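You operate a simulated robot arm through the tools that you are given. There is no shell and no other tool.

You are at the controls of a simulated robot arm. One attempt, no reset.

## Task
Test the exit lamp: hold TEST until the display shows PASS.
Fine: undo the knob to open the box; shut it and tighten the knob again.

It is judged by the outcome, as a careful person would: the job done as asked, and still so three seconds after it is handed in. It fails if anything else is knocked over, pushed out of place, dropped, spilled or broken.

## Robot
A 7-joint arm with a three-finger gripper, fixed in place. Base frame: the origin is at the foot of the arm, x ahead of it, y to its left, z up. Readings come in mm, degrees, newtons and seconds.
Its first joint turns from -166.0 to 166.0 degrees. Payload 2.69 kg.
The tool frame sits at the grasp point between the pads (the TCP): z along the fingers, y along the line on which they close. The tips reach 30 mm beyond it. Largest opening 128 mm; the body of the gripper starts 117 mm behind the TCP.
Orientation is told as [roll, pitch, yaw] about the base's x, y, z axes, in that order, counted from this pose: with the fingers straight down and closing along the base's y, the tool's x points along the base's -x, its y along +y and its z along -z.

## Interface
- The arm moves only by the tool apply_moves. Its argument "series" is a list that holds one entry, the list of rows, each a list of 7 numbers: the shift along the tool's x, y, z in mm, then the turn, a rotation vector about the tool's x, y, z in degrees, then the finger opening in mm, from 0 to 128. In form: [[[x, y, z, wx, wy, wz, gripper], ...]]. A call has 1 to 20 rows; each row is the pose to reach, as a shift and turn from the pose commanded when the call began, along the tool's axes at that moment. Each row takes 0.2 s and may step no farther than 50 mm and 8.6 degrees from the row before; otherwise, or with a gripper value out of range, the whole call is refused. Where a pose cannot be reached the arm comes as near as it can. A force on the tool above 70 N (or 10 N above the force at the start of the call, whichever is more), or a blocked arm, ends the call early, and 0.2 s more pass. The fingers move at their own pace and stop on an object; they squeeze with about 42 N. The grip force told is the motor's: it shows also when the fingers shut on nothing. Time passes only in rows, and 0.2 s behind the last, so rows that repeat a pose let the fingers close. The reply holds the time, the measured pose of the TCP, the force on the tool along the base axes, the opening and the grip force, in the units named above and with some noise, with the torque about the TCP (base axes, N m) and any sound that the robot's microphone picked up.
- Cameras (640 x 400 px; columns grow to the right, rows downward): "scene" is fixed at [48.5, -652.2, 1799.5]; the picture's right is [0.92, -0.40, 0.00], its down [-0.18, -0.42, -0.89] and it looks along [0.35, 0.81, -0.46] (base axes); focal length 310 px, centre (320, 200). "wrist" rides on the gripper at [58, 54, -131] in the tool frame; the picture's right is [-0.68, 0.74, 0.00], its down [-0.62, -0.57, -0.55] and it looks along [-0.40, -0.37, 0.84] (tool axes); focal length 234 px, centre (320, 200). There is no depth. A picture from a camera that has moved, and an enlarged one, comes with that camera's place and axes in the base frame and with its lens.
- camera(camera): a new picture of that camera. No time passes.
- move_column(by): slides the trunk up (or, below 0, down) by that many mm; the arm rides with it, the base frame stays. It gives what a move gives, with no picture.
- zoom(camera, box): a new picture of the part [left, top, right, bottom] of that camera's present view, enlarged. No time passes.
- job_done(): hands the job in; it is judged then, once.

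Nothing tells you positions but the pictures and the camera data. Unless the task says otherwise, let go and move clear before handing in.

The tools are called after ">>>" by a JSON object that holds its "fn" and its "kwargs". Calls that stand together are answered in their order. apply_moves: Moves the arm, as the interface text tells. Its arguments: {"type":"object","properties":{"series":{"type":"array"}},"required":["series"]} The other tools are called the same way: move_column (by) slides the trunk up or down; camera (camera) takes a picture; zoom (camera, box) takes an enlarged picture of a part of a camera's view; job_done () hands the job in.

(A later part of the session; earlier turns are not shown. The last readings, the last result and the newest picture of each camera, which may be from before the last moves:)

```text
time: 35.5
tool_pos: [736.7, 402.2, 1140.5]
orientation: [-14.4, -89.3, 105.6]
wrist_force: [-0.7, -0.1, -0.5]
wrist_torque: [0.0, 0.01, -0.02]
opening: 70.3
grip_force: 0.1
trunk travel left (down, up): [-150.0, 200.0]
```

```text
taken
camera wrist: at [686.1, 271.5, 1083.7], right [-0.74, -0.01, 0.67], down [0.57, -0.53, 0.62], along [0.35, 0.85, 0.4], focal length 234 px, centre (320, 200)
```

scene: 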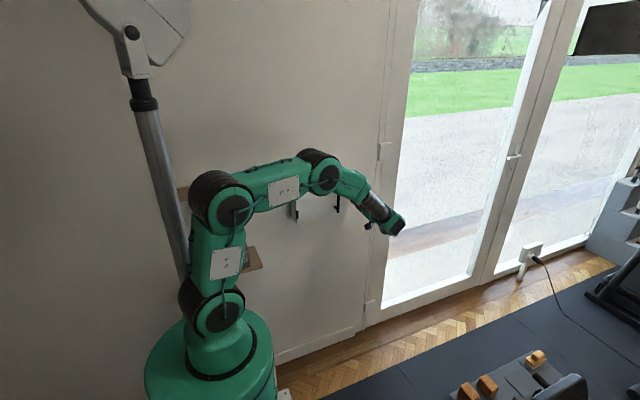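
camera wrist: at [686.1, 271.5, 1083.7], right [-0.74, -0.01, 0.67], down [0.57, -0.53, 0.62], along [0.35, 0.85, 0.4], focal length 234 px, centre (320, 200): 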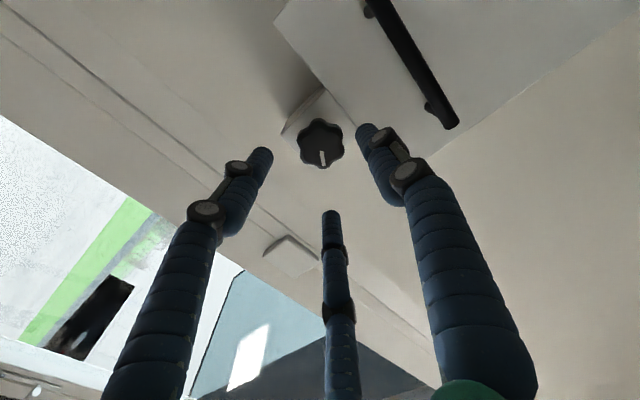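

>>> {"fn": "apply_moves", "kwargs": {"series": [[[0, 33, 0, 0, 0, 0, 70], [0, 66, 0, 0, 0, 0, 70], [0, 99, 0, 0, 0, 0, 70], [0, 99, 0, 0, 0, 0, 70]]]}}

>>> {"fn": "camera", "kwargs": {"camera": "wrist"}}

>>> {"fn": "zoom", "kwargs": {"camera": "scene", "box": [270, 150, 410, 238]}}

```text
time: 36.5
tool_pos: [639.7, 400.8, 1138.0]
orientation: [-19.6, -89.3, 110.7]
wrist_force: [-0.4, -0.7, 0.2]
wrist_torque: [0.0, -0.03, -0.04]
opening: 69.9
grip_force: 0.1
trunk travel left (down, up): [-150.0, 200.0]
```

```text
taken
camera wrist: at [588.9, 269.7, 1081.1], right [-0.74, -0.01, 0.67], down [0.57, -0.53, 0.62], along [0.35, 0.85, 0.4], focal length 234 px, centre (320, 200)
```

wrist: 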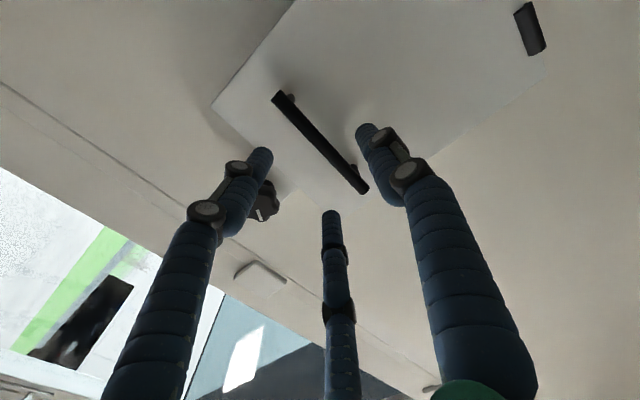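

```text
4.55 times, centred on (340, 194) of scene
camera zoom: at [48.5, -652.2, 1799.5], right [0.92, -0.4, 0.0], down [-0.18, -0.42, -0.89], along [0.35, 0.81, -0.46], focal length 1407 px, centre (229, 227)
```

zoom: 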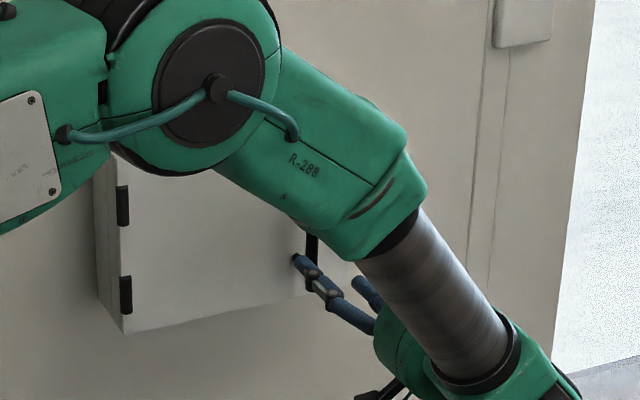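

The bar (x≈633, z 1081–1202) passes between finger C on its left and A/B on its right. I'll advance to the bar and close on it.

>>> {"fn": "apply_moves", "kwargs": {"series": [[[0, 0, 20, 0, 0, 0, 70], [0, 0, 40, 0, 0, 0, 70], [0, 0, 60, 0, 0, 0, 70], [0, 0, 76, 0, 0, 0, 70], [0, 0, 76, 0, 0, 0, 70]]]}}

>>> {"fn": "camera", "kwargs": {"camera": "wrist"}}

```text
time: 37.7
tool_pos: [635.9, 477.0, 1138.1]
orientation: [-17.8, -89.4, 109.0]
wrist_force: [-1.0, 0.2, -0.3]
wrist_torque: [-0.01, 0.02, -0.02]
opening: 70.0
grip_force: 0.0
trunk travel left (down, up): [-150.0, 200.0]
```

```text
taken
camera wrist: at [584.4, 343.9, 1081.0], right [-0.74, -0.01, 0.67], down [0.57, -0.53, 0.62], along [0.35, 0.85, 0.4], focal length 234 px, centre (320, 200)
```

wrist: 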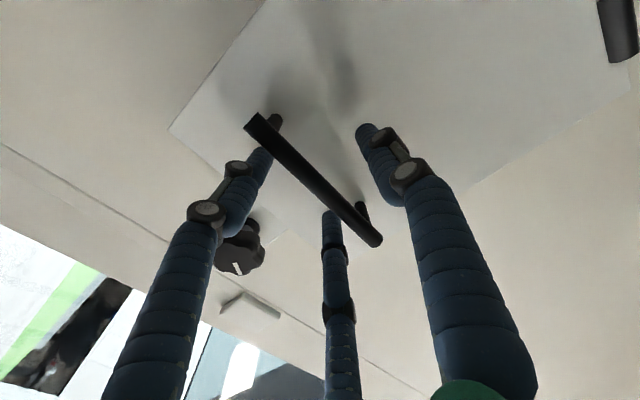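

The bar is inside the fingers. Closing gradually.

>>> {"fn": "apply_moves", "kwargs": {"series": [[[0, 0, 0, 0, 0, 0, 50], [0, 0, 0, 0, 0, 0, 36], [0, 0, 0, 0, 0, 0, 24], [0, 0, 0, 0, 0, 0, 24]]]}}

>>> {"fn": "zoom", "kwargs": {"camera": "wrist", "box": [220, 90, 420, 250]}}

```text
time: 38.7
tool_pos: [637.6, 475.8, 1137.9]
orientation: [-25.6, -89.3, 116.5]
wrist_force: [16.6, -2.1, 7.6]
wrist_torque: [0.07, 0.1, -0.08]
opening: 31.4
grip_force: 5.9
trunk travel left (down, up): [-150.0, 200.0]
```

```text
2.50 times, centred on (320, 170) of wrist
camera zoom: at [586.0, 343.4, 1082.0], right [-0.74, -0.01, 0.67], down [0.57, -0.53, 0.62], along [0.35, 0.85, 0.4], focal length 585 px, centre (320, 275)
```

zoom: 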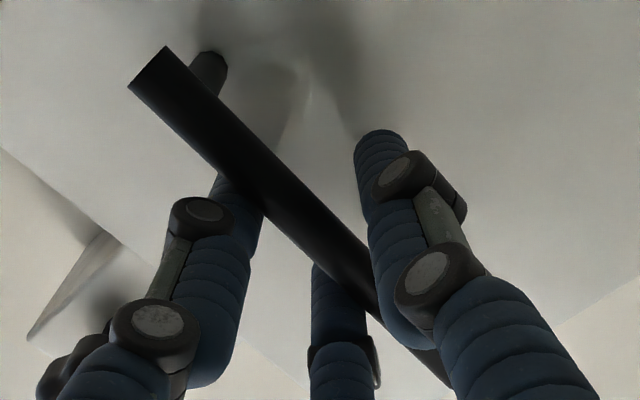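

Fingers A/B touched first, so I'll shift ~3 mm right and close the rest of the way.

>>> {"fn": "apply_moves", "kwargs": {"series": [[[0, -3, 0, 0, 0, 0, 24], [0, -4, 0, 0, 0, 0, 20], [0, -5, 0, 0, 0, 0, 14], [0, -5, 0, 0, 0, 0, 8], [0, -5, 0, 0, 0, 0, 8]]]}}

>>> {"fn": "zoom", "kwargs": {"camera": "wrist", "box": [220, 90, 420, 250]}}

```text
time: 39.9
tool_pos: [640.1, 476.8, 1138.5]
orientation: [-10.4, -89.2, 101.6]
wrist_force: [-20.6, -0.4, -8.5]
wrist_torque: [0.09, 0.06, 0.16]
opening: 20.2
grip_force: 45.1
trunk travel left (down, up): [-150.0, 200.0]
```

```text
2.50 times, centred on (320, 170) of wrist
camera zoom: at [589.0, 344.1, 1081.3], right [-0.74, -0.01, 0.67], down [0.58, -0.53, 0.62], along [0.35, 0.85, 0.39], focal length 585 px, centre (320, 275)
```

zoom: 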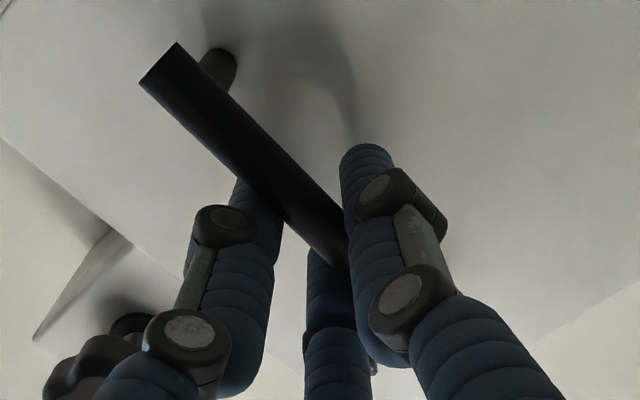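

Firm grip on the bar. I'll recentre slightly and try a gentle 10 mm pull along the door's arc to see if it is free.

>>> {"fn": "apply_moves", "kwargs": {"series": [[[0, 1.5, 0, 0, 0, 0, 8], [0, 2.2, -3, 0, 0, 0, 8], [0, 3, -6, 0, 0, 0, 8], [0, 3.8, -10, 0, 0, 0, 8], [0, 3.8, -10, 0, 0, 0, 8]]]}}

>>> {"fn": "camera", "kwargs": {"camera": "wrist"}}

>>> {"fn": "zoom", "kwargs": {"camera": "scene", "box": [270, 150, 410, 238]}}

```text
time: 41.1
tool_pos: [638.2, 467.6, 1138.0]
orientation: [-7.7, -89.2, 98.9]
wrist_force: [-13.9, 3.5, -25.3]
wrist_torque: [-0.06, 0.04, 0.06]
opening: 20.0
grip_force: 45.0
trunk travel left (down, up): [-150.0, 200.0]
```

```text
taken
camera wrist: at [586.9, 335.1, 1081.5], right [-0.74, -0.01, 0.68], down [0.57, -0.53, 0.62], along [0.35, 0.85, 0.39], focal length 234 px, centre (320, 200)
```

wrist: 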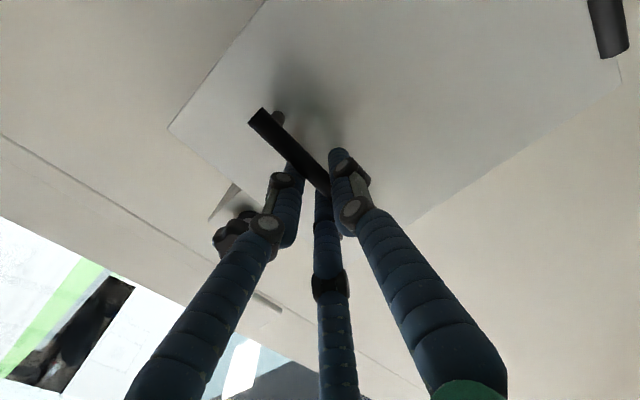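

```text
4.55 times, centred on (340, 194) of scene
camera zoom: at [48.5, -652.2, 1799.5], right [0.92, -0.4, 0.0], down [-0.18, -0.42, -0.89], along [0.35, 0.81, -0.46], focal length 1407 px, centre (229, 227)
```

zoom: 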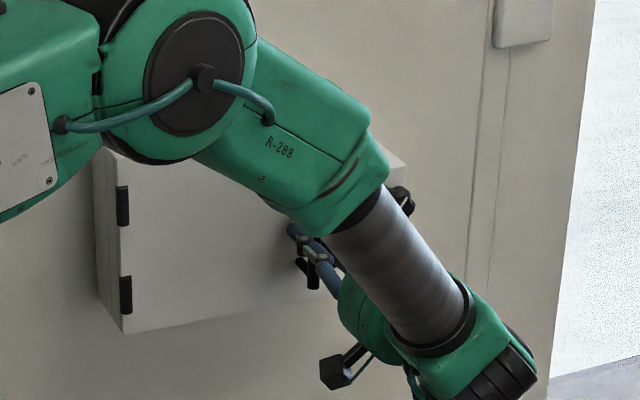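

>>> {"fn": "zoom", "kwargs": {"camera": "wrist", "box": [150, 80, 330, 260]}}

```text
2.22 times, centred on (240, 170) of wrist
camera zoom: at [586.9, 335.1, 1081.5], right [-0.74, -0.01, 0.68], down [0.57, -0.53, 0.62], along [0.35, 0.85, 0.39], focal length 520 px, centre (498, 267)
```

zoom: 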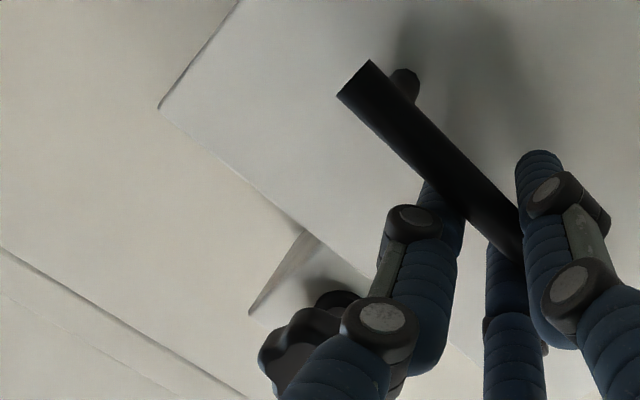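

The bar came with the gripper (door free – only 3.5 N). I'll continue opening along the hinge arc to about 30°.

>>> {"fn": "apply_moves", "kwargs": {"series": [[[1, 3, -11, 0, 0, 0, 8], [1.5, 7.8, -22.8, 0, 0, 0, 8], [1.5, 11, -31, 0, 0, 0, 8], [1.5, 15, -38.5, 0, 0, 0, 8], [1.5, 19, -46, 0, 0, 0, 8], [1.5, 23.6, -53.4, 0, 0, 0, 8], [1.5, 28.3, -60.5, 0, 0, 0, 8], [1.5, 33.4, -67.6, 0, 0, 0, 8], [1.5, 33.4, -67.6, 0, 0, 0, 8]]]}}

>>> {"fn": "camera", "kwargs": {"camera": "wrist"}}

>>> {"fn": "camera", "kwargs": {"camera": "scene"}}

```text
time: 43.1
tool_pos: [607.6, 399.5, 1138.9]
orientation: [-21.8, -89.3, 112.9]
wrist_force: [-9.7, 8.1, -10.1]
wrist_torque: [-0.22, 0.24, -0.05]
opening: 20.2
grip_force: 44.8
trunk travel left (down, up): [-150.0, 200.0]
```

```text
taken
camera wrist: at [557.2, 267.6, 1082.0], right [-0.74, -0.01, 0.67], down [0.57, -0.53, 0.62], along [0.35, 0.85, 0.4], focal length 234 px, centre (320, 200)
```

wrist: 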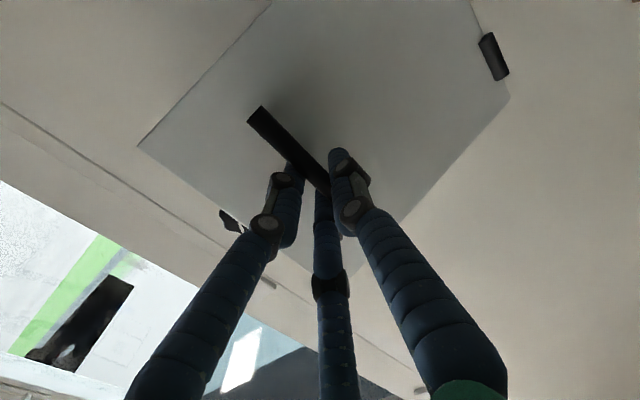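

```text
taken
```

scene: 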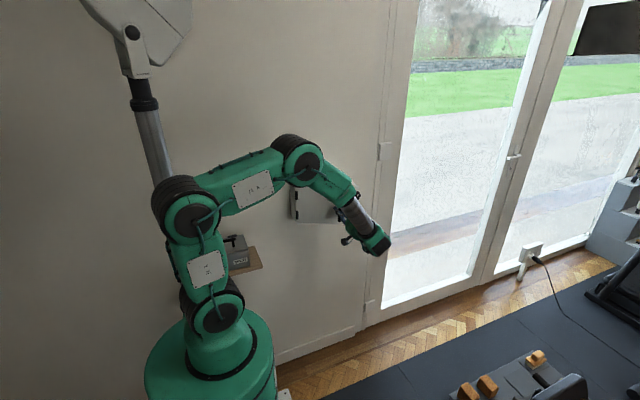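

The door is opening (~25°). Continuing along the arc.

>>> {"fn": "apply_moves", "kwargs": {"series": [[[0, 5.5, -6.6, 0, 0, 0, 8], [0, 11, -13.2, 0, 0, 0, 8], [0, 17, -19.4, 0, 0, 0, 8], [0, 23.2, -25.4, 0, 0, 0, 8], [0, 29.6, -31, 0, 0, 0, 8], [0, 36.3, -36.6, 0, 0, 0, 8], [0, 43.2, -41.6, 0, 0, 0, 8], [0, 50.4, -46.5, 0, 0, 0, 8], [0, 57.8, -51, 0, 0, 0, 8], [0, 65.3, -55.2, 0, 0, 0, 8], [0, 65.3, -55.2, 0, 0, 0, 8]]]}}

>>> {"fn": "camera", "kwargs": {"camera": "wrist"}}

>>> {"fn": "camera", "kwargs": {"camera": "scene"}}

```text
time: 45.5
tool_pos: [541.8, 341.4, 1138.2]
orientation: [-18.0, -89.3, 109.2]
wrist_force: [0.9, -1.1, 5.3]
wrist_torque: [0.18, 0.31, 0.06]
opening: 20.0
grip_force: 44.7
trunk travel left (down, up): [-150.0, 200.0]
```

```text
taken
camera wrist: at [490.7, 208.9, 1082.0], right [-0.74, -0.01, 0.67], down [0.57, -0.53, 0.62], along [0.35, 0.85, 0.4], focal length 234 px, centre (320, 200)
```

wrist: 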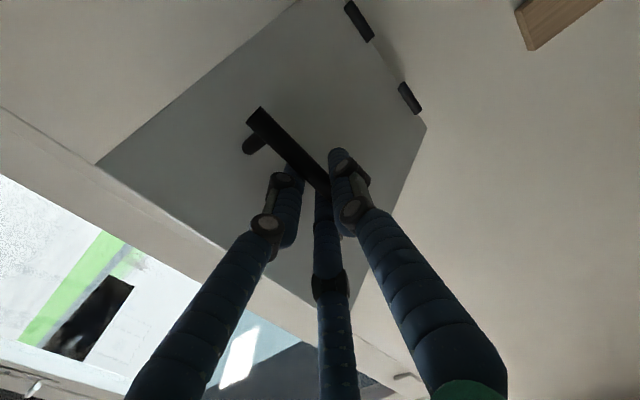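

```text
taken
```

scene: 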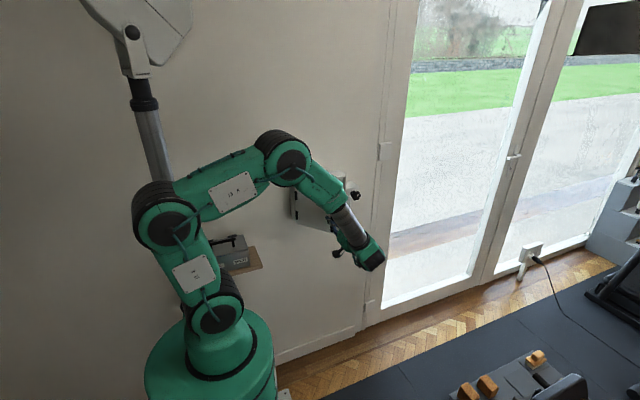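

>>> {"fn": "apply_moves", "kwargs": {"series": [[[0, 7.8, -3.8, 0, 0, 0, 8], [0, 15.6, -7.3, 0, 0, 0, 8], [0, 23.6, -10.4, 0, 0, 0, 8], [0, 31.8, -13.2, 0, 0, 0, 8], [0, 40, -15.6, 0, 0, 0, 8], [0, 48.4, -17.8, 0, 0, 0, 8], [0, 56.8, -19.4, 0, 0, 0, 8], [0, 65.3, -20.8, 0, 0, 0, 8], [0, 73.9, -21.8, 0, 0, 0, 8], [0, 82.5, -22.4, 0, 0, 0, 8], [0, 82.5, -22.4, 0, 0, 0, 8]]]}}

>>> {"fn": "camera", "kwargs": {"camera": "wrist"}}

>>> {"fn": "camera", "kwargs": {"camera": "scene"}}

```text
time: 47.9
tool_pos: [461.5, 318.2, 1137.9]
orientation: [-5.7, -89.3, 96.6]
wrist_force: [1.7, -21.3, -20.1]
wrist_torque: [-0.16, 0.02, 0.16]
opening: 20.1
grip_force: 44.1
trunk travel left (down, up): [-150.0, 200.0]
```

```text
taken
camera wrist: at [408.5, 185.5, 1082.2], right [-0.74, -0.01, 0.68], down [0.57, -0.53, 0.62], along [0.35, 0.85, 0.39], focal length 234 px, centre (320, 200)
```

wrist: 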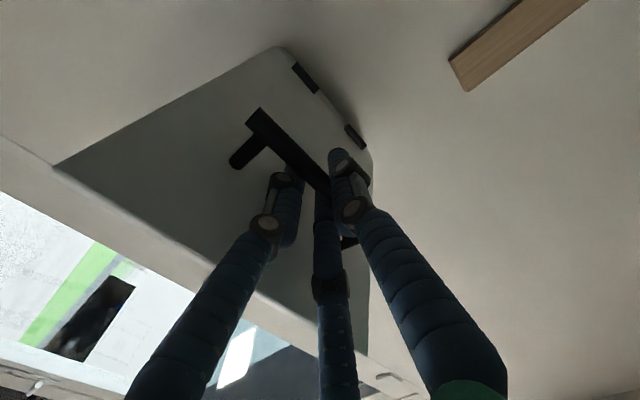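

```text
taken
```

scene: 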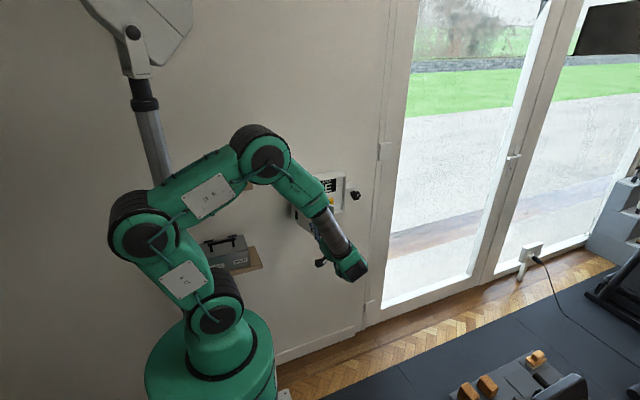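

The door is at about 75° and the inside is visible. Zooming in on it.

>>> {"fn": "zoom", "kwargs": {"camera": "scene", "box": [285, 160, 375, 220]}}

>>> {"fn": "zoom", "kwargs": {"camera": "scene", "box": [180, 150, 380, 290]}}

```text
6.67 times, centred on (330, 190) of scene
camera zoom: at [48.5, -652.2, 1799.5], right [0.92, -0.4, 0.0], down [-0.18, -0.42, -0.89], along [0.35, 0.81, -0.46], focal length 2063 px, centre (253, 267)
```

zoom: 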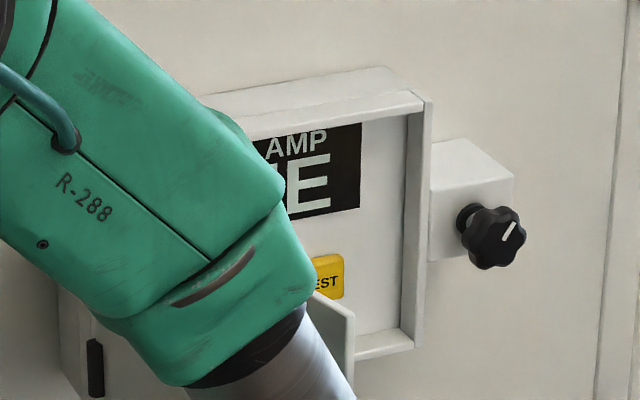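

```text
2.86 times, centred on (280, 220) of scene
camera zoom: at [48.5, -652.2, 1799.5], right [0.92, -0.4, 0.0], down [-0.18, -0.42, -0.89], along [0.35, 0.81, -0.46], focal length 884 px, centre (434, 143)
```

zoom: 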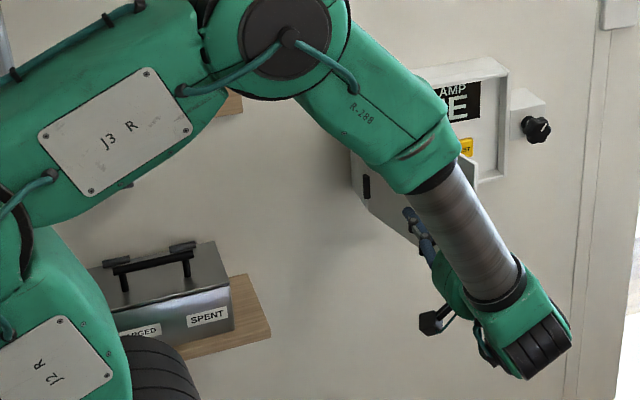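

Inside I see a black display ("…AMP / …E") and a yellow TEST button. I'll open the door a bit further, past 90°.

>>> {"fn": "apply_moves", "kwargs": {"series": [[[0, 8.6, -2, 0, 0, 0, 8], [0, 17.2, -2, 0, 0, 0, 8], [0, 25.8, -1.5, 0, 0, 0, 8], [0, 34.4, -0.8, 0, 0, 0, 8], [0, 43, 0.7, 0, 0, 0, 8], [0, 51.4, 2.3, 0, 0, 0, 8], [0, 60, 4.5, 0, 0, 0, 8], [0, 68, 6.7, 0, 0, 0, 8], [0, 76, 9.5, 0, 0, 0, 8], [0, 76, 9.5, 0, 0, 0, 8]]]}}

>>> {"fn": "camera", "kwargs": {"camera": "wrist"}}

>>> {"fn": "camera", "kwargs": {"camera": "scene"}}

```text
time: 50.1
tool_pos: [386.7, 325.2, 1139.3]
orientation: [-26.6, -89.4, 117.5]
wrist_force: [21.5, -25.1, -4.8]
wrist_torque: [-1.8, 0.95, -5.61]
opening: 19.8
grip_force: 44.6
trunk travel left (down, up): [-150.0, 200.0]
```

```text
taken
camera wrist: at [335.4, 193.3, 1082.2], right [-0.74, 0.0, 0.67], down [0.57, -0.53, 0.62], along [0.36, 0.85, 0.4], focal length 234 px, centre (320, 200)
```

wrist: 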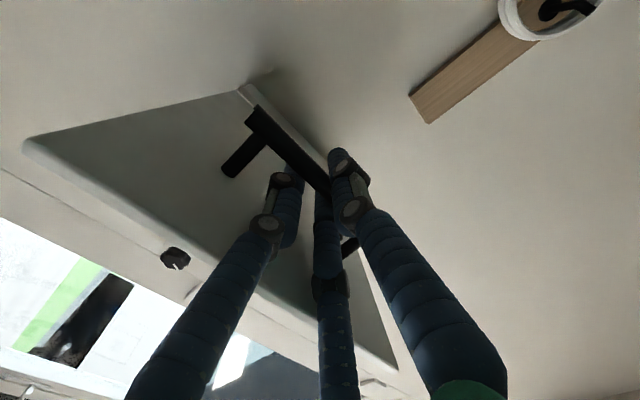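

```text
taken
```

scene: 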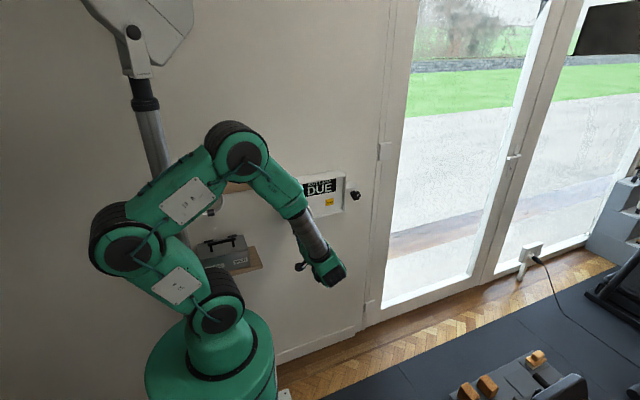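

The display reads "… LAMP DUE" with TEST below. The torque shows the door edge now leaning on the gripper, so I'll ease back a little, then let go of the handle and withdraw.

>>> {"fn": "apply_moves", "kwargs": {"series": [[[0, -5, -1, 0, 0, 0, 8], [0, -10, -2, 0, 0, 0, 8], [0, -10, -2, 0, 0, 0, 8]]]}}

```text
time: 50.9
tool_pos: [392.2, 323.3, 1137.9]
orientation: [-20.1, -89.3, 111.5]
wrist_force: [-4.5, -10.9, 1.7]
wrist_torque: [0.01, 0.3, 0.34]
opening: 19.9
grip_force: 44.8
trunk travel left (down, up): [-150.0, 200.0]
```

>>> {"fn": "apply_moves", "kwargs": {"series": [[[0, 0, 0, 0, 0, 0, 26], [0, 0, 0, 0, 0, 0, 36], [0, 0, 0, 0, 0, 0, 40], [0, 1, -10, 0, 0, 0, 40], [0, 2, -20, 0, 0, 0, 40], [0, 3, -30, 0, 0, 0, 40], [0, 4, -45, 0, 0, 0, 40], [0, 4, -45, 0, 0, 0, 40]]]}}

>>> {"fn": "camera", "kwargs": {"camera": "wrist"}}

>>> {"fn": "zoom", "kwargs": {"camera": "scene", "box": [260, 160, 380, 240]}}

```text
time: 52.7
tool_pos: [390.7, 278.4, 1138.6]
orientation: [-19.2, -89.3, 110.1]
wrist_force: [-0.7, -0.2, -0.6]
wrist_torque: [0.01, 0.0, 0.02]
opening: 40.0
grip_force: 0.0
trunk travel left (down, up): [-150.0, 200.0]
```

```text
taken
camera wrist: at [340.0, 146.4, 1082.2], right [-0.74, -0.01, 0.67], down [0.57, -0.53, 0.62], along [0.35, 0.85, 0.4], focal length 234 px, centre (320, 200)
```

wrist: 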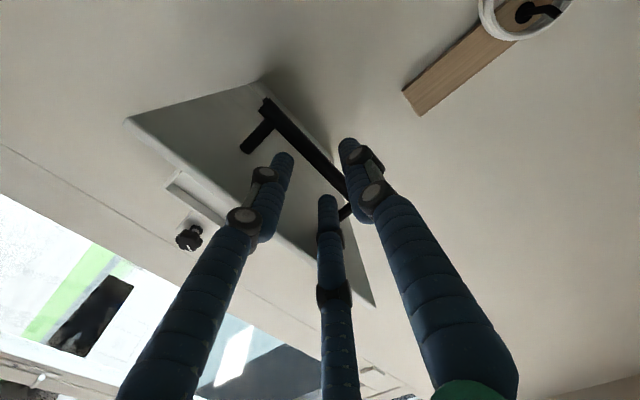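

```text
5.00 times, centred on (320, 200) of scene
camera zoom: at [48.5, -652.2, 1799.5], right [0.92, -0.4, 0.0], down [-0.18, -0.42, -0.89], along [0.35, 0.81, -0.46], focal length 1547 px, centre (320, 200)
```

zoom: 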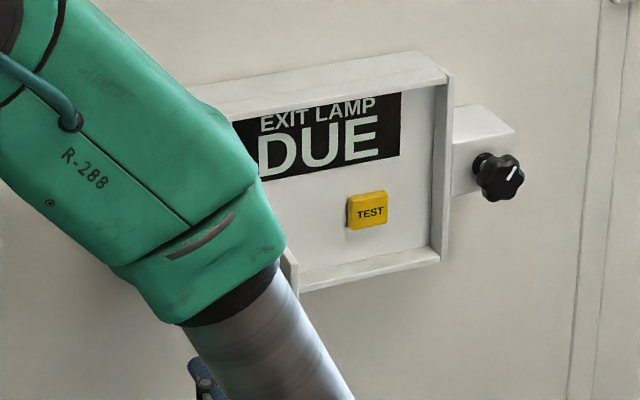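

Display reads "EXIT LAMP DUE" and the TEST button sits at about (619, ~550, 1108). I'll back out clear of the open door's edge, then move right in front of the box.

>>> {"fn": "apply_moves", "kwargs": {"series": [[[0, 0, -30, 0, 0, 0, 40], [0, 0, -60, 0, 0, 0, 40], [0, 0, -92, 0, 0, 0, 30], [0, -30, -92, 0, 0, 0, 10], [0, -65, -92, 0, 0, 0, 0], [0, -100, -92, 0, 0, 0, 0], [0, -100, -92, 0, 0, 0, 0]]]}}

>>> {"fn": "camera", "kwargs": {"camera": "scene"}}

>>> {"fn": "camera", "kwargs": {"camera": "wrist"}}

```text
time: 54.3
tool_pos: [493.4, 190.2, 1136.8]
orientation: [-16.8, -89.3, 107.9]
wrist_force: [0.9, 0.3, 1.2]
wrist_torque: [0.02, -0.01, 0.02]
opening: 2.1
grip_force: 31.7
trunk travel left (down, up): [-150.0, 200.0]
```

```text
taken
```

scene: 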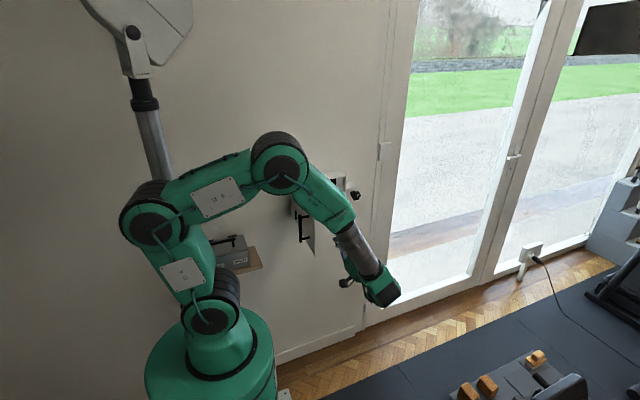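

```text
taken
camera wrist: at [443.5, 56.7, 1080.4], right [-0.74, -0.01, 0.67], down [0.57, -0.53, 0.62], along [0.35, 0.85, 0.4], focal length 234 px, centre (320, 200)
```

wrist: 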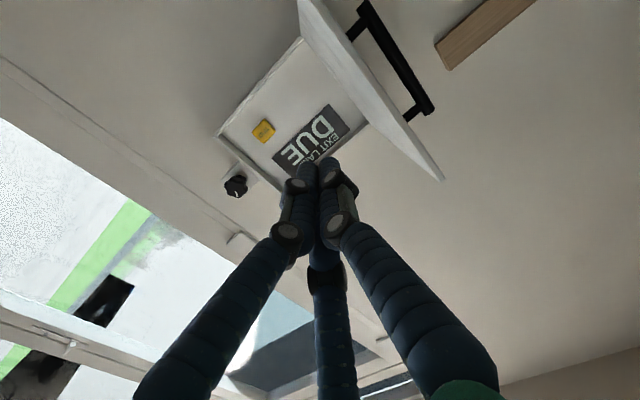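

The interior is clear and the door stays open at ~90°. I'll rotate the wrist back +90° while sliding right, so the wrist camera sees the display from above-left.

>>> {"fn": "apply_moves", "kwargs": {"series": [[[2, -10, 0, 0, 0, 8.2, 0], [4, -20, 0, 0, 0, 16.4, 0], [6, -30, 0, 0, 0, 24.6, 0], [8, -40, 0, 0, 0, 32.8, 0], [10, -50, 0, 0, 0, 41, 0], [13, -60, 0, 0, 0, 49.2, 0], [16, -70, 0, 0, 0, 57.4, 0], [19, -80, 0, 0, 0, 65.6, 0], [22, -95, 0, 0, 0, 73.8, 0], [25, -110, 0, 0, 0, 82, 0], [28, -125, 0, 0, 0, 90, 0], [28, -125, 0, 0, 0, 90, 0]]]}}

>>> {"fn": "camera", "kwargs": {"camera": "wrist"}}

>>> {"fn": "camera", "kwargs": {"camera": "scene"}}

```text
time: 56.9
tool_pos: [617.6, 192.4, 1113.8]
orientation: [89.3, -0.2, 1.0]
wrist_force: [0.2, 0.3, -0.4]
wrist_torque: [0.04, 0.04, 0.02]
opening: 2.0
grip_force: 31.3
trunk travel left (down, up): [-150.0, 200.0]
```

```text
taken
camera wrist: at [561.8, 60.4, 1169.4], right [0.67, 0.02, 0.74], down [0.63, -0.54, -0.56], along [0.39, 0.84, -0.38], focal length 234 px, centre (320, 200)
```

wrist: 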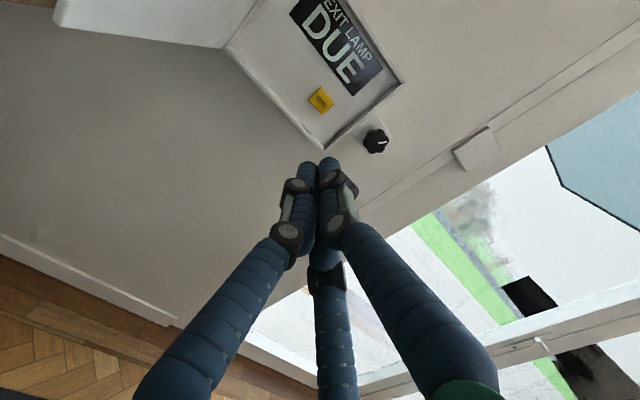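

```text
taken
```

scene: 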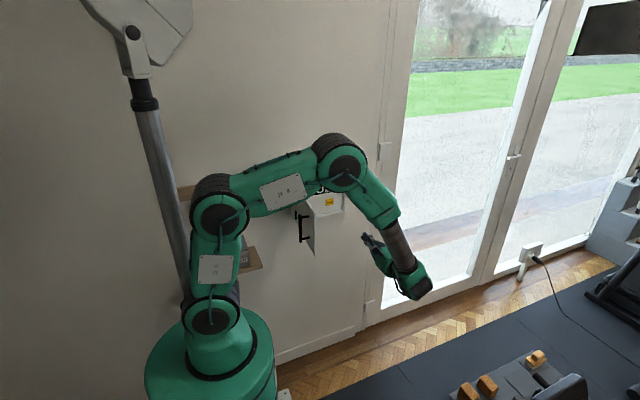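

>>> {"fn": "zoom", "kwargs": {"camera": "wrist", "box": [240, 0, 400, 160]}}

>>> {"fn": "zoom", "kwargs": {"camera": "scene", "box": [290, 165, 370, 255]}}

```text
2.50 times, centred on (320, 80) of wrist
camera zoom: at [561.8, 60.4, 1169.4], right [0.67, 0.02, 0.74], down [0.63, -0.54, -0.56], along [0.39, 0.84, -0.38], focal length 585 px, centre (320, 500)
```

zoom: 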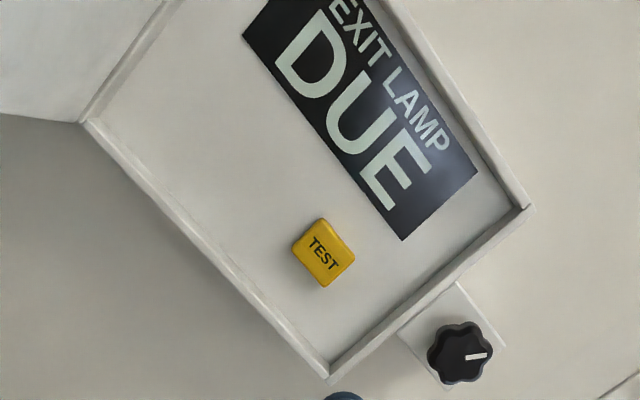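

```text
4.44 times, centred on (330, 210) of scene
camera zoom: at [48.5, -652.2, 1799.5], right [0.92, -0.4, 0.0], down [-0.18, -0.42, -0.89], along [0.35, 0.81, -0.46], focal length 1375 px, centre (276, 156)
```

zoom: 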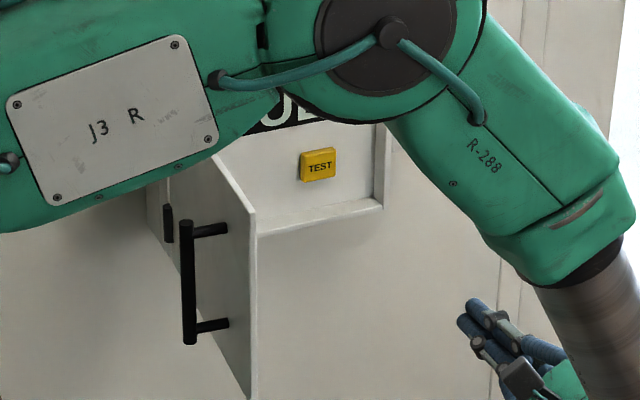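

The button face centre triangulates to about (620, 555, 1105), roughly 38–40 mm square. I'll square up the tool, then advance toward it with the fingers closed.

>>> {"fn": "apply_moves", "kwargs": {"series": [[[-1.2, -4, 20, -0.7, -1.0, 0.2, 0], [-2.4, -8, 40, -0.7, -1.0, 0.2, 0], [-2.4, -8, 40, -0.7, -1.0, 0.2, 0]]]}}

```text
time: 57.7
tool_pos: [619.2, 232.5, 1105.9]
orientation: [90.0, 0.0, 0.1]
wrist_force: [1.1, 0.8, 0.2]
wrist_torque: [0.01, 0.01, 0.02]
opening: 2.1
grip_force: 31.4
trunk travel left (down, up): [-150.0, 200.0]
```

>>> {"fn": "apply_moves", "kwargs": {"series": [[[0, 0, 40, 0, 0, 0, 0], [0, 0, 80, 0, 0, 0, 0], [0, 0, 120, 0, 0, 0, 0], [0, 0, 160, 0, 0, 0, 0], [0, 0, 200, 0, 0, 0, 0], [0, 0, 235, 0, 0, 0, 0], [0, 0, 260, 0, 0, 0, 0], [0, 0, 260, 0, 0, 0, 0]]]}}

>>> {"fn": "camera", "kwargs": {"camera": "wrist"}}

>>> {"fn": "camera", "kwargs": {"camera": "scene"}}

```text
time: 59.5
tool_pos: [620.3, 491.6, 1101.4]
orientation: [90.0, 0.0, 0.1]
wrist_force: [-0.6, -0.2, 0.0]
wrist_torque: [0.02, 0.02, 0.02]
opening: 1.9
grip_force: 31.8
trunk travel left (down, up): [-150.0, 200.0]
```

```text
taken
camera wrist: at [561.6, 360.7, 1156.2], right [0.68, 0.0, 0.74], down [0.62, -0.55, -0.57], along [0.4, 0.84, -0.37], focal length 234 px, centre (320, 200)
```

wrist: 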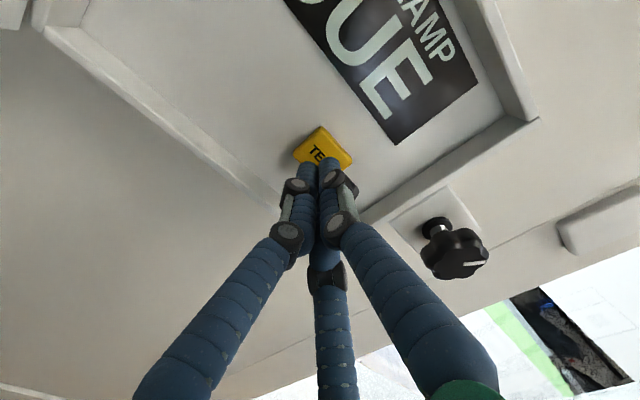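

```text
taken
```

scene: 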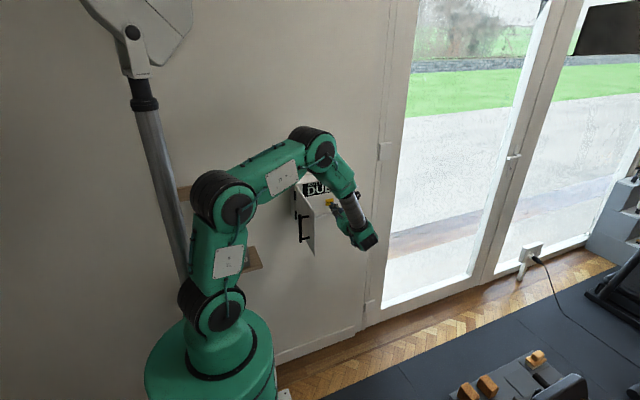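

>>> {"fn": "zoom", "kwargs": {"camera": "wrist", "box": [260, 110, 380, 200]}}

>>> {"fn": "zoom", "kwargs": {"camera": "scene", "box": [290, 165, 380, 255]}}

```text
4.44 times, centred on (320, 155) of wrist
camera zoom: at [561.6, 360.7, 1156.2], right [0.68, 0.0, 0.74], down [0.62, -0.55, -0.57], along [0.4, 0.84, -0.37], focal length 1041 px, centre (320, 400)
```

zoom: 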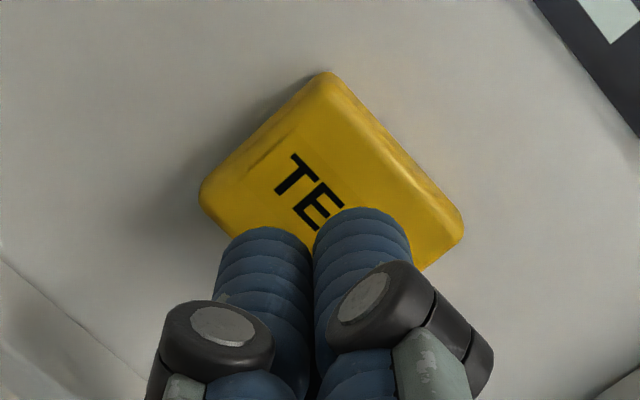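

```text
4.44 times, centred on (335, 210) of scene
camera zoom: at [48.5, -652.2, 1799.5], right [0.92, -0.4, 0.0], down [-0.18, -0.42, -0.89], along [0.35, 0.81, -0.46], focal length 1375 px, centre (253, 156)
```

zoom: 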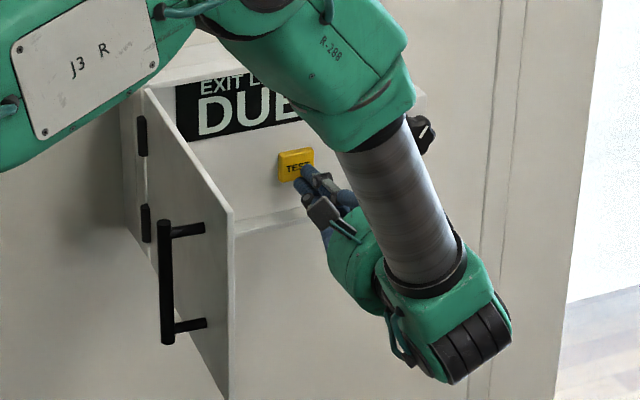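

The fingertips line up with the button within ~3 mm. I'll nudge right 2.5 mm and advance until contact.

>>> {"fn": "apply_moves", "kwargs": {"series": [[[-1.5, 0.5, 10, 0, 0, 0, 0], [-2.5, 1, 20, 0, 0, 0, 0], [-2.5, 1, 26, 0, 0, 0, 0], [-2.5, 1, 29, 0, 0, 0, 0], [-2.5, 1, 31, 0, 0, 0, 0]]]}}

>>> {"fn": "zoom", "kwargs": {"camera": "wrist", "box": [220, 0, 420, 200]}}

```text
time: 60.7
tool_pos: [620.8, 520.4, 1106.1]
orientation: [90.1, 0.1, 0.0]
wrist_force: [4.3, -32.2, -5.1]
wrist_torque: [-0.13, -0.16, -0.13]
opening: 6.0
grip_force: 31.1
trunk travel left (down, up): [-150.0, 200.0]
heard: click
```

```text
2.00 times, centred on (320, 100) of wrist
camera zoom: at [563.1, 389.2, 1159.5], right [0.68, 0.0, 0.74], down [0.61, -0.55, -0.57], along [0.4, 0.84, -0.37], focal length 468 px, centre (320, 400)
```

zoom: 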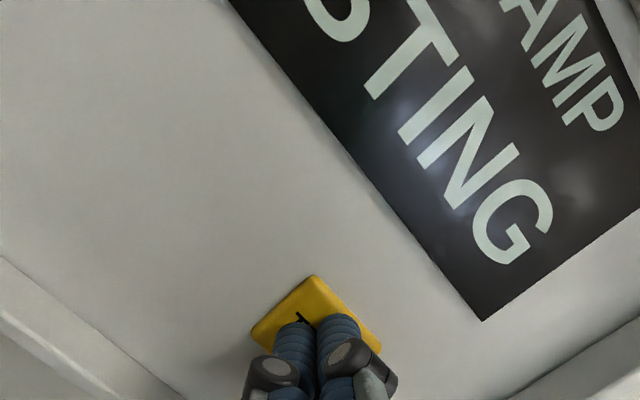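

A click, and the display changed to "TESTING". I'll hold steady and watch the display.

>>> {"fn": "apply_moves", "kwargs": {"series": [[[0, 0, 0, 0, 0, 0, 0], [0, 0, 0, 0, 0, 0, 0], [0, 0, 0, 0, 0, 0, 0], [0, 0, 0, 0, 0, 0, 0], [0, 0, 0, 0, 0, 0, 0], [0, 0, 0, 0, 0, 0, 0], [0, 0, 0, 0, 0, 0, 0], [0, 0, 0, 0, 0, 0, 0], [0, 0, 0, 0, 0, 0, 0], [0, 0, 0, 0, 0, 0, 0]]]}}

>>> {"fn": "camera", "kwargs": {"camera": "wrist"}}

```text
time: 62.9
tool_pos: [621.7, 519.7, 1106.2]
orientation: [90.1, 0.0, 0.1]
wrist_force: [0.7, -37.3, -17.6]
wrist_torque: [-0.5, -0.03, -0.05]
opening: 6.2
grip_force: 31.3
trunk travel left (down, up): [-150.0, 200.0]
```

```text
taken
camera wrist: at [563.2, 389.7, 1159.9], right [0.68, 0.0, 0.74], down [0.62, -0.55, -0.57], along [0.4, 0.84, -0.37], focal length 234 px, centre (320, 200)
```

wrist: 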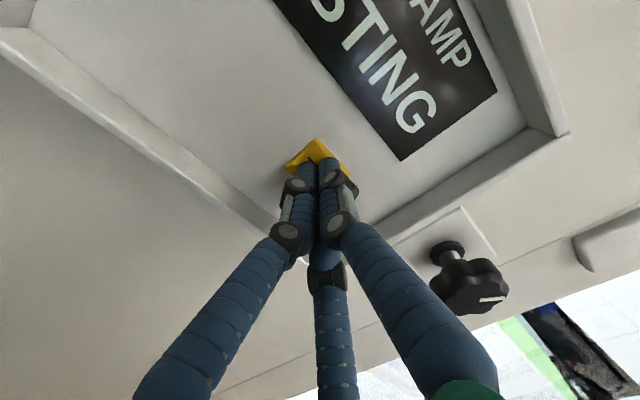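

Still "TESTING" and the button is held in at ~37 N. I'll keep holding.

>>> {"fn": "apply_moves", "kwargs": {"series": [[[0, 0, 0, 0, 0, 0, 0], [0, 0, 0, 0, 0, 0, 0], [0, 0, 0, 0, 0, 0, 0], [0, 0, 0, 0, 0, 0, 0], [0, 0, 0, 0, 0, 0, 0], [0, 0, 0, 0, 0, 0, 0], [0, 0, 0, 0, 0, 0, 0], [0, 0, 0, 0, 0, 0, 0], [0, 0, 0, 0, 0, 0, 0], [0, 0, 0, 0, 0, 0, 0], [0, 0, 0, 0, 0, 0, 0], [0, 0, 0, 0, 0, 0, 0], [0, 0, 0, 0, 0, 0, 0], [0, 0, 0, 0, 0, 0, 0], [0, 0, 0, 0, 0, 0, 0]]]}}

>>> {"fn": "camera", "kwargs": {"camera": "wrist"}}

>>> {"fn": "zoom", "kwargs": {"camera": "scene", "box": [290, 165, 380, 255]}}

```text
time: 66.1
tool_pos: [621.0, 520.3, 1105.5]
orientation: [90.1, 0.0, 0.1]
wrist_force: [-3.1, -36.2, -14.2]
wrist_torque: [-0.41, 0.0, 0.11]
opening: 5.8
grip_force: 31.3
trunk travel left (down, up): [-150.0, 200.0]
```

```text
taken
camera wrist: at [563.1, 389.5, 1160.4], right [0.68, 0.0, 0.74], down [0.62, -0.55, -0.57], along [0.4, 0.84, -0.37], focal length 234 px, centre (320, 200)
```

wrist: 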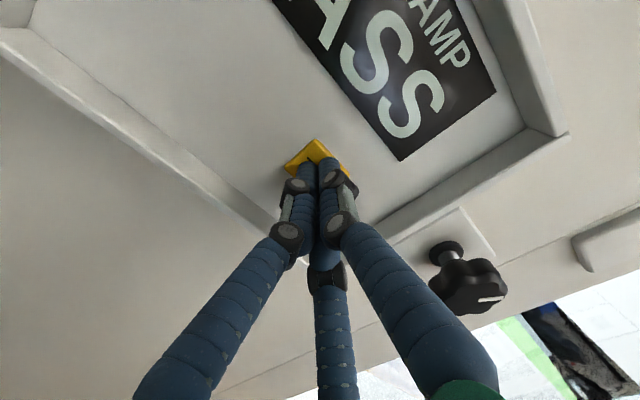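

```text
4.44 times, centred on (335, 210) of scene
camera zoom: at [48.5, -652.2, 1799.5], right [0.92, -0.4, 0.0], down [-0.18, -0.42, -0.89], along [0.35, 0.81, -0.46], focal length 1375 px, centre (253, 156)
```

zoom: 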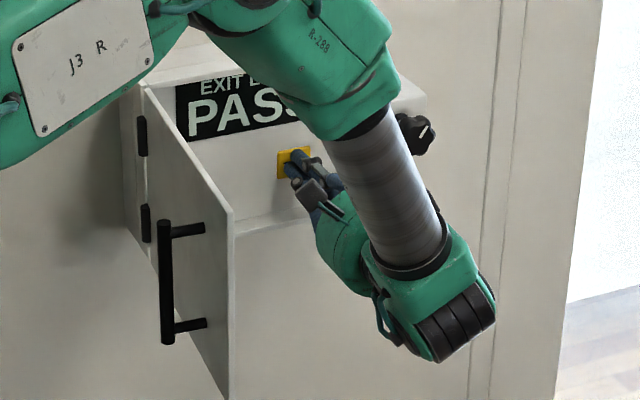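

PASS is shown. I'll release the button by backing straight out and confirm the display still says PASS.

>>> {"fn": "apply_moves", "kwargs": {"series": [[[0, 0, -10, 0, 0, 0, 0], [0, 0, -35, 0, 0, 0, 0], [0, 0, -75, 0, 0, 0, 0], [0, 0, -115, 0, 0, 0, 0], [0, 0, -155, 0, 0, 0, 0], [0, 0, -195, 0, 0, 0, 0], [0, 0, -235, 0, 0, 0, 0], [0, 0, -275, 0, 0, 0, 0], [0, 0, -315, 0, 0, 0, 0], [0, 0, -330, 0, 0, 0, 0], [0, 0, -330, 0, 0, 0, 0]]]}}

>>> {"fn": "camera", "kwargs": {"camera": "wrist"}}

>>> {"fn": "camera", "kwargs": {"camera": "scene"}}

```text
time: 68.5
tool_pos: [622.2, 191.6, 1107.7]
orientation: [90.0, -0.1, 0.1]
wrist_force: [0.5, 0.3, 0.2]
wrist_torque: [-0.03, 0.01, -0.01]
opening: 1.9
grip_force: 32.1
trunk travel left (down, up): [-150.0, 200.0]
```

```text
taken
camera wrist: at [563.9, 61.6, 1161.6], right [0.68, 0.0, 0.74], down [0.62, -0.55, -0.57], along [0.4, 0.84, -0.37], focal length 234 px, centre (320, 200)
```

wrist: 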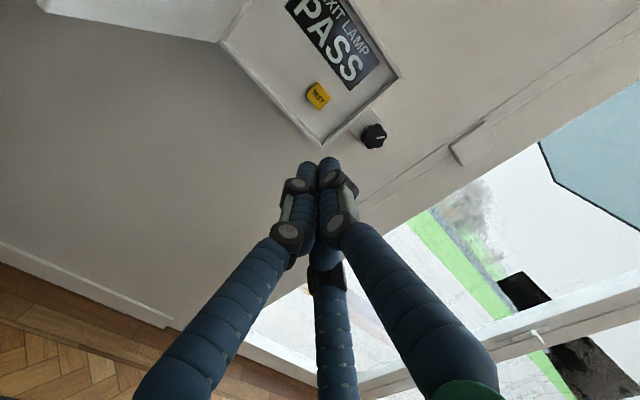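

```text
taken
```

scene: 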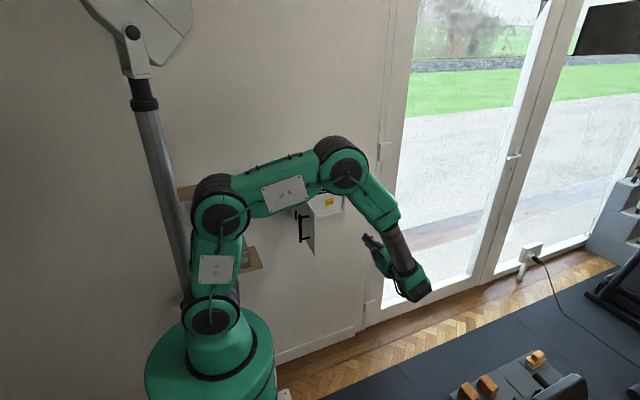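

PASS stays displayed. Now I'll go back around the door edge to the handle side, turning the wrist to −90° again.

>>> {"fn": "apply_moves", "kwargs": {"series": [[[20, 3, 0, 0, 0, -8.2, 20], [40, 6, 0, 0, 0, -16.4, 40], [60, 9, 0, 0, 0, -24.6, 40], [80, 12, 0, 0, 0, -32.8, 40], [100, 15, 0, 0, 0, -41, 40], [122, 18, 0, 0, 0, -49.2, 40], [144, 21, 0, 0, 0, -57.4, 40], [166, 24, 0, 0, 0, -65.6, 40], [188, 27, 0, 0, 0, -73.8, 40], [210, 30, 0, 0, 0, -82, 40], [231, 31, 0, 0, 0, -90, 40], [231, 31, 0, 0, 0, -90, 40]]]}}

>>> {"fn": "camera", "kwargs": {"camera": "wrist"}}

>>> {"fn": "camera", "kwargs": {"camera": "scene"}}

```text
time: 71.1
tool_pos: [390.7, 192.8, 1136.8]
orientation: [-98.7, -89.9, -171.1]
wrist_force: [-0.5, 0.1, 1.2]
wrist_torque: [-0.02, -0.01, -0.03]
opening: 40.1
grip_force: 0.1
trunk travel left (down, up): [-150.0, 200.0]
```

```text
taken
camera wrist: at [336.9, 61.5, 1078.8], right [-0.74, 0.0, 0.67], down [0.56, -0.55, 0.62], along [0.37, 0.84, 0.41], focal length 234 px, centre (320, 200)
```

wrist: 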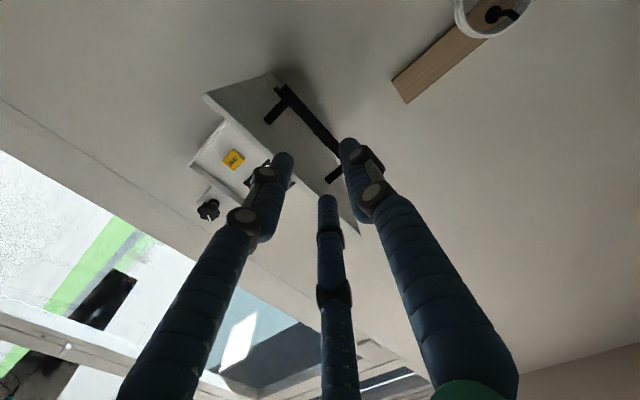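

```text
taken
```

scene: 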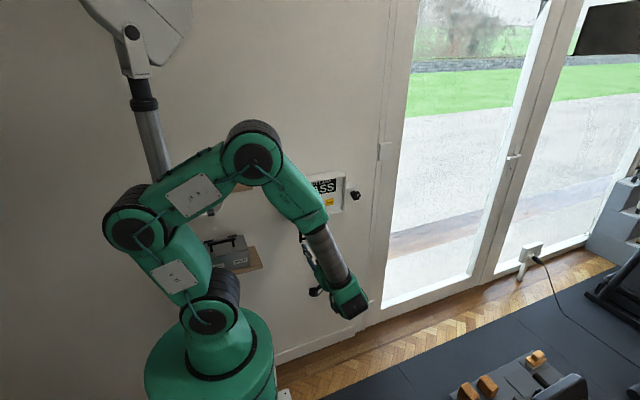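

>>> {"fn": "zoom", "kwargs": {"camera": "wrist", "box": [200, 60, 400, 240]}}

```text
2.22 times, centred on (300, 150) of wrist
camera zoom: at [336.9, 61.5, 1078.8], right [-0.74, 0.0, 0.67], down [0.56, -0.55, 0.62], along [0.37, 0.84, 0.41], focal length 520 px, centre (364, 311)
```

zoom: 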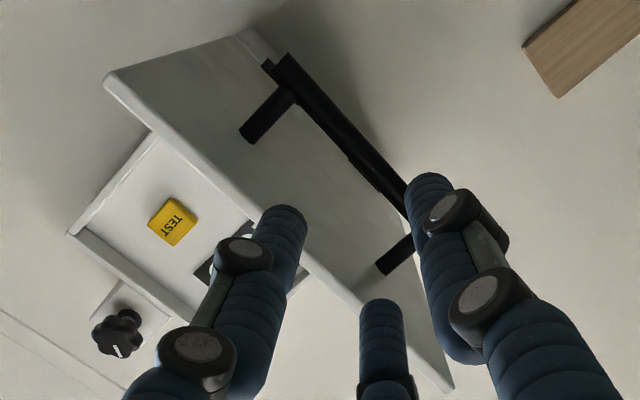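

The bar is at about x≈387–392, y≈329. I'll slide forward around it again with fingers at 44 mm.

>>> {"fn": "apply_moves", "kwargs": {"series": [[[0, -1, 30, 0, 0, 0, 44], [0, -2, 60, 0, 0, 0, 44], [0, -2, 85, 0, 0, 0, 44], [0, -2, 85, 0, 0, 0, 44]]]}}

>>> {"fn": "zoom", "kwargs": {"camera": "wrist", "box": [200, 60, 420, 240]}}

```text
time: 72.1
tool_pos: [391.8, 277.6, 1134.4]
orientation: [-109.2, -90.1, -160.8]
wrist_force: [0.4, 0.0, 0.4]
wrist_torque: [-0.04, -0.01, 0.0]
opening: 44.1
grip_force: 0.0
trunk travel left (down, up): [-150.0, 200.0]
```

```text
2.22 times, centred on (310, 150) of wrist
camera zoom: at [338.4, 147.0, 1077.1], right [-0.74, 0.0, 0.68], down [0.57, -0.55, 0.62], along [0.37, 0.84, 0.4], focal length 520 px, centre (342, 311)
```

zoom: 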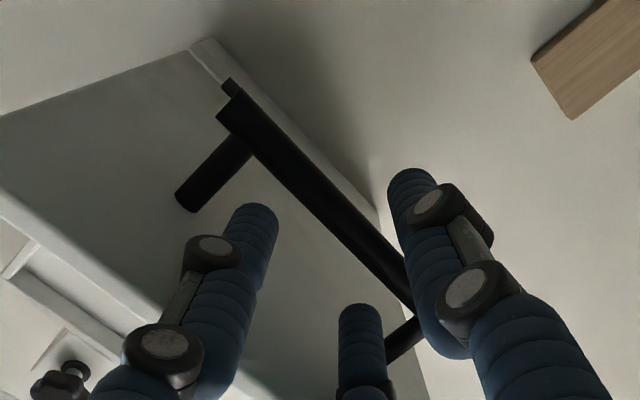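

>>> {"fn": "apply_moves", "kwargs": {"series": [[[0, -4, 8, 0, 0, 0, 44], [0, -4, 20, 0, 0, 0, 44], [0, -4, 32, 0, 0, 0, 44], [0, -4, 45, 0, 0, 0, 44], [0, -4, 45, 0, 0, 0, 44]]]}}

>>> {"fn": "zoom", "kwargs": {"camera": "wrist", "box": [200, 60, 420, 240]}}

```text
time: 73.3
tool_pos: [396.7, 323.2, 1136.5]
orientation: [-110.0, -90.1, -159.9]
wrist_force: [0.0, 0.7, -0.3]
wrist_torque: [0.01, 0.03, -0.01]
opening: 44.0
grip_force: 0.2
trunk travel left (down, up): [-150.0, 200.0]
```

```text
2.22 times, centred on (310, 150) of wrist
camera zoom: at [342.1, 191.7, 1078.9], right [-0.74, 0.0, 0.68], down [0.57, -0.55, 0.62], along [0.37, 0.84, 0.4], focal length 520 px, centre (342, 311)
```

zoom: 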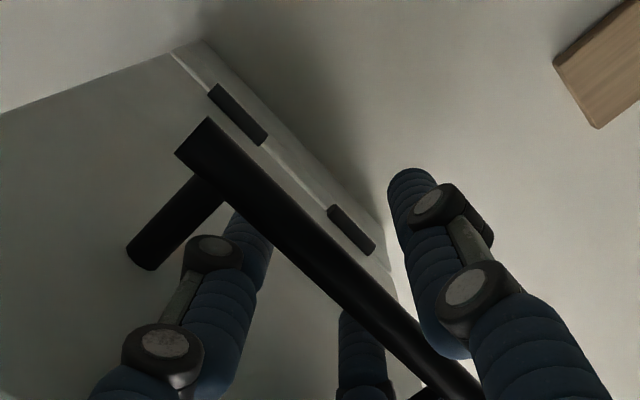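

The bar sits between the fingers. Closing on it.

>>> {"fn": "apply_moves", "kwargs": {"series": [[[0, 0, 0, 0, 0, 0, 34], [0, 0, 0, 0, 0, 0, 26], [0, 0, 0, 0, 0, 0, 18], [0, 0, 0, 0, 0, 0, 8], [0, 0, 0, 0, 0, 0, 8]]]}}

>>> {"fn": "zoom", "kwargs": {"camera": "wrist", "box": [200, 60, 420, 240]}}

```text
time: 74.5
tool_pos: [395.0, 322.4, 1137.2]
orientation: [-127.8, -90.0, -142.2]
wrist_force: [0.4, 1.2, 0.1]
wrist_torque: [0.03, 0.07, 0.01]
opening: 20.2
grip_force: 44.8
trunk travel left (down, up): [-150.0, 200.0]
```

```text
2.22 times, centred on (310, 150) of wrist
camera zoom: at [342.2, 191.3, 1079.0], right [-0.74, 0.0, 0.68], down [0.57, -0.55, 0.62], along [0.37, 0.84, 0.4], focal length 520 px, centre (342, 311)
```

zoom: 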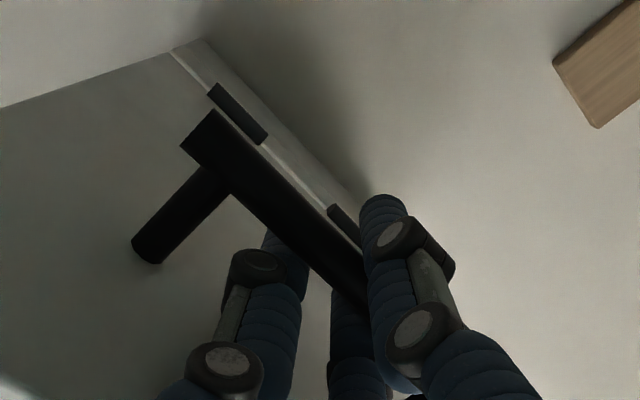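

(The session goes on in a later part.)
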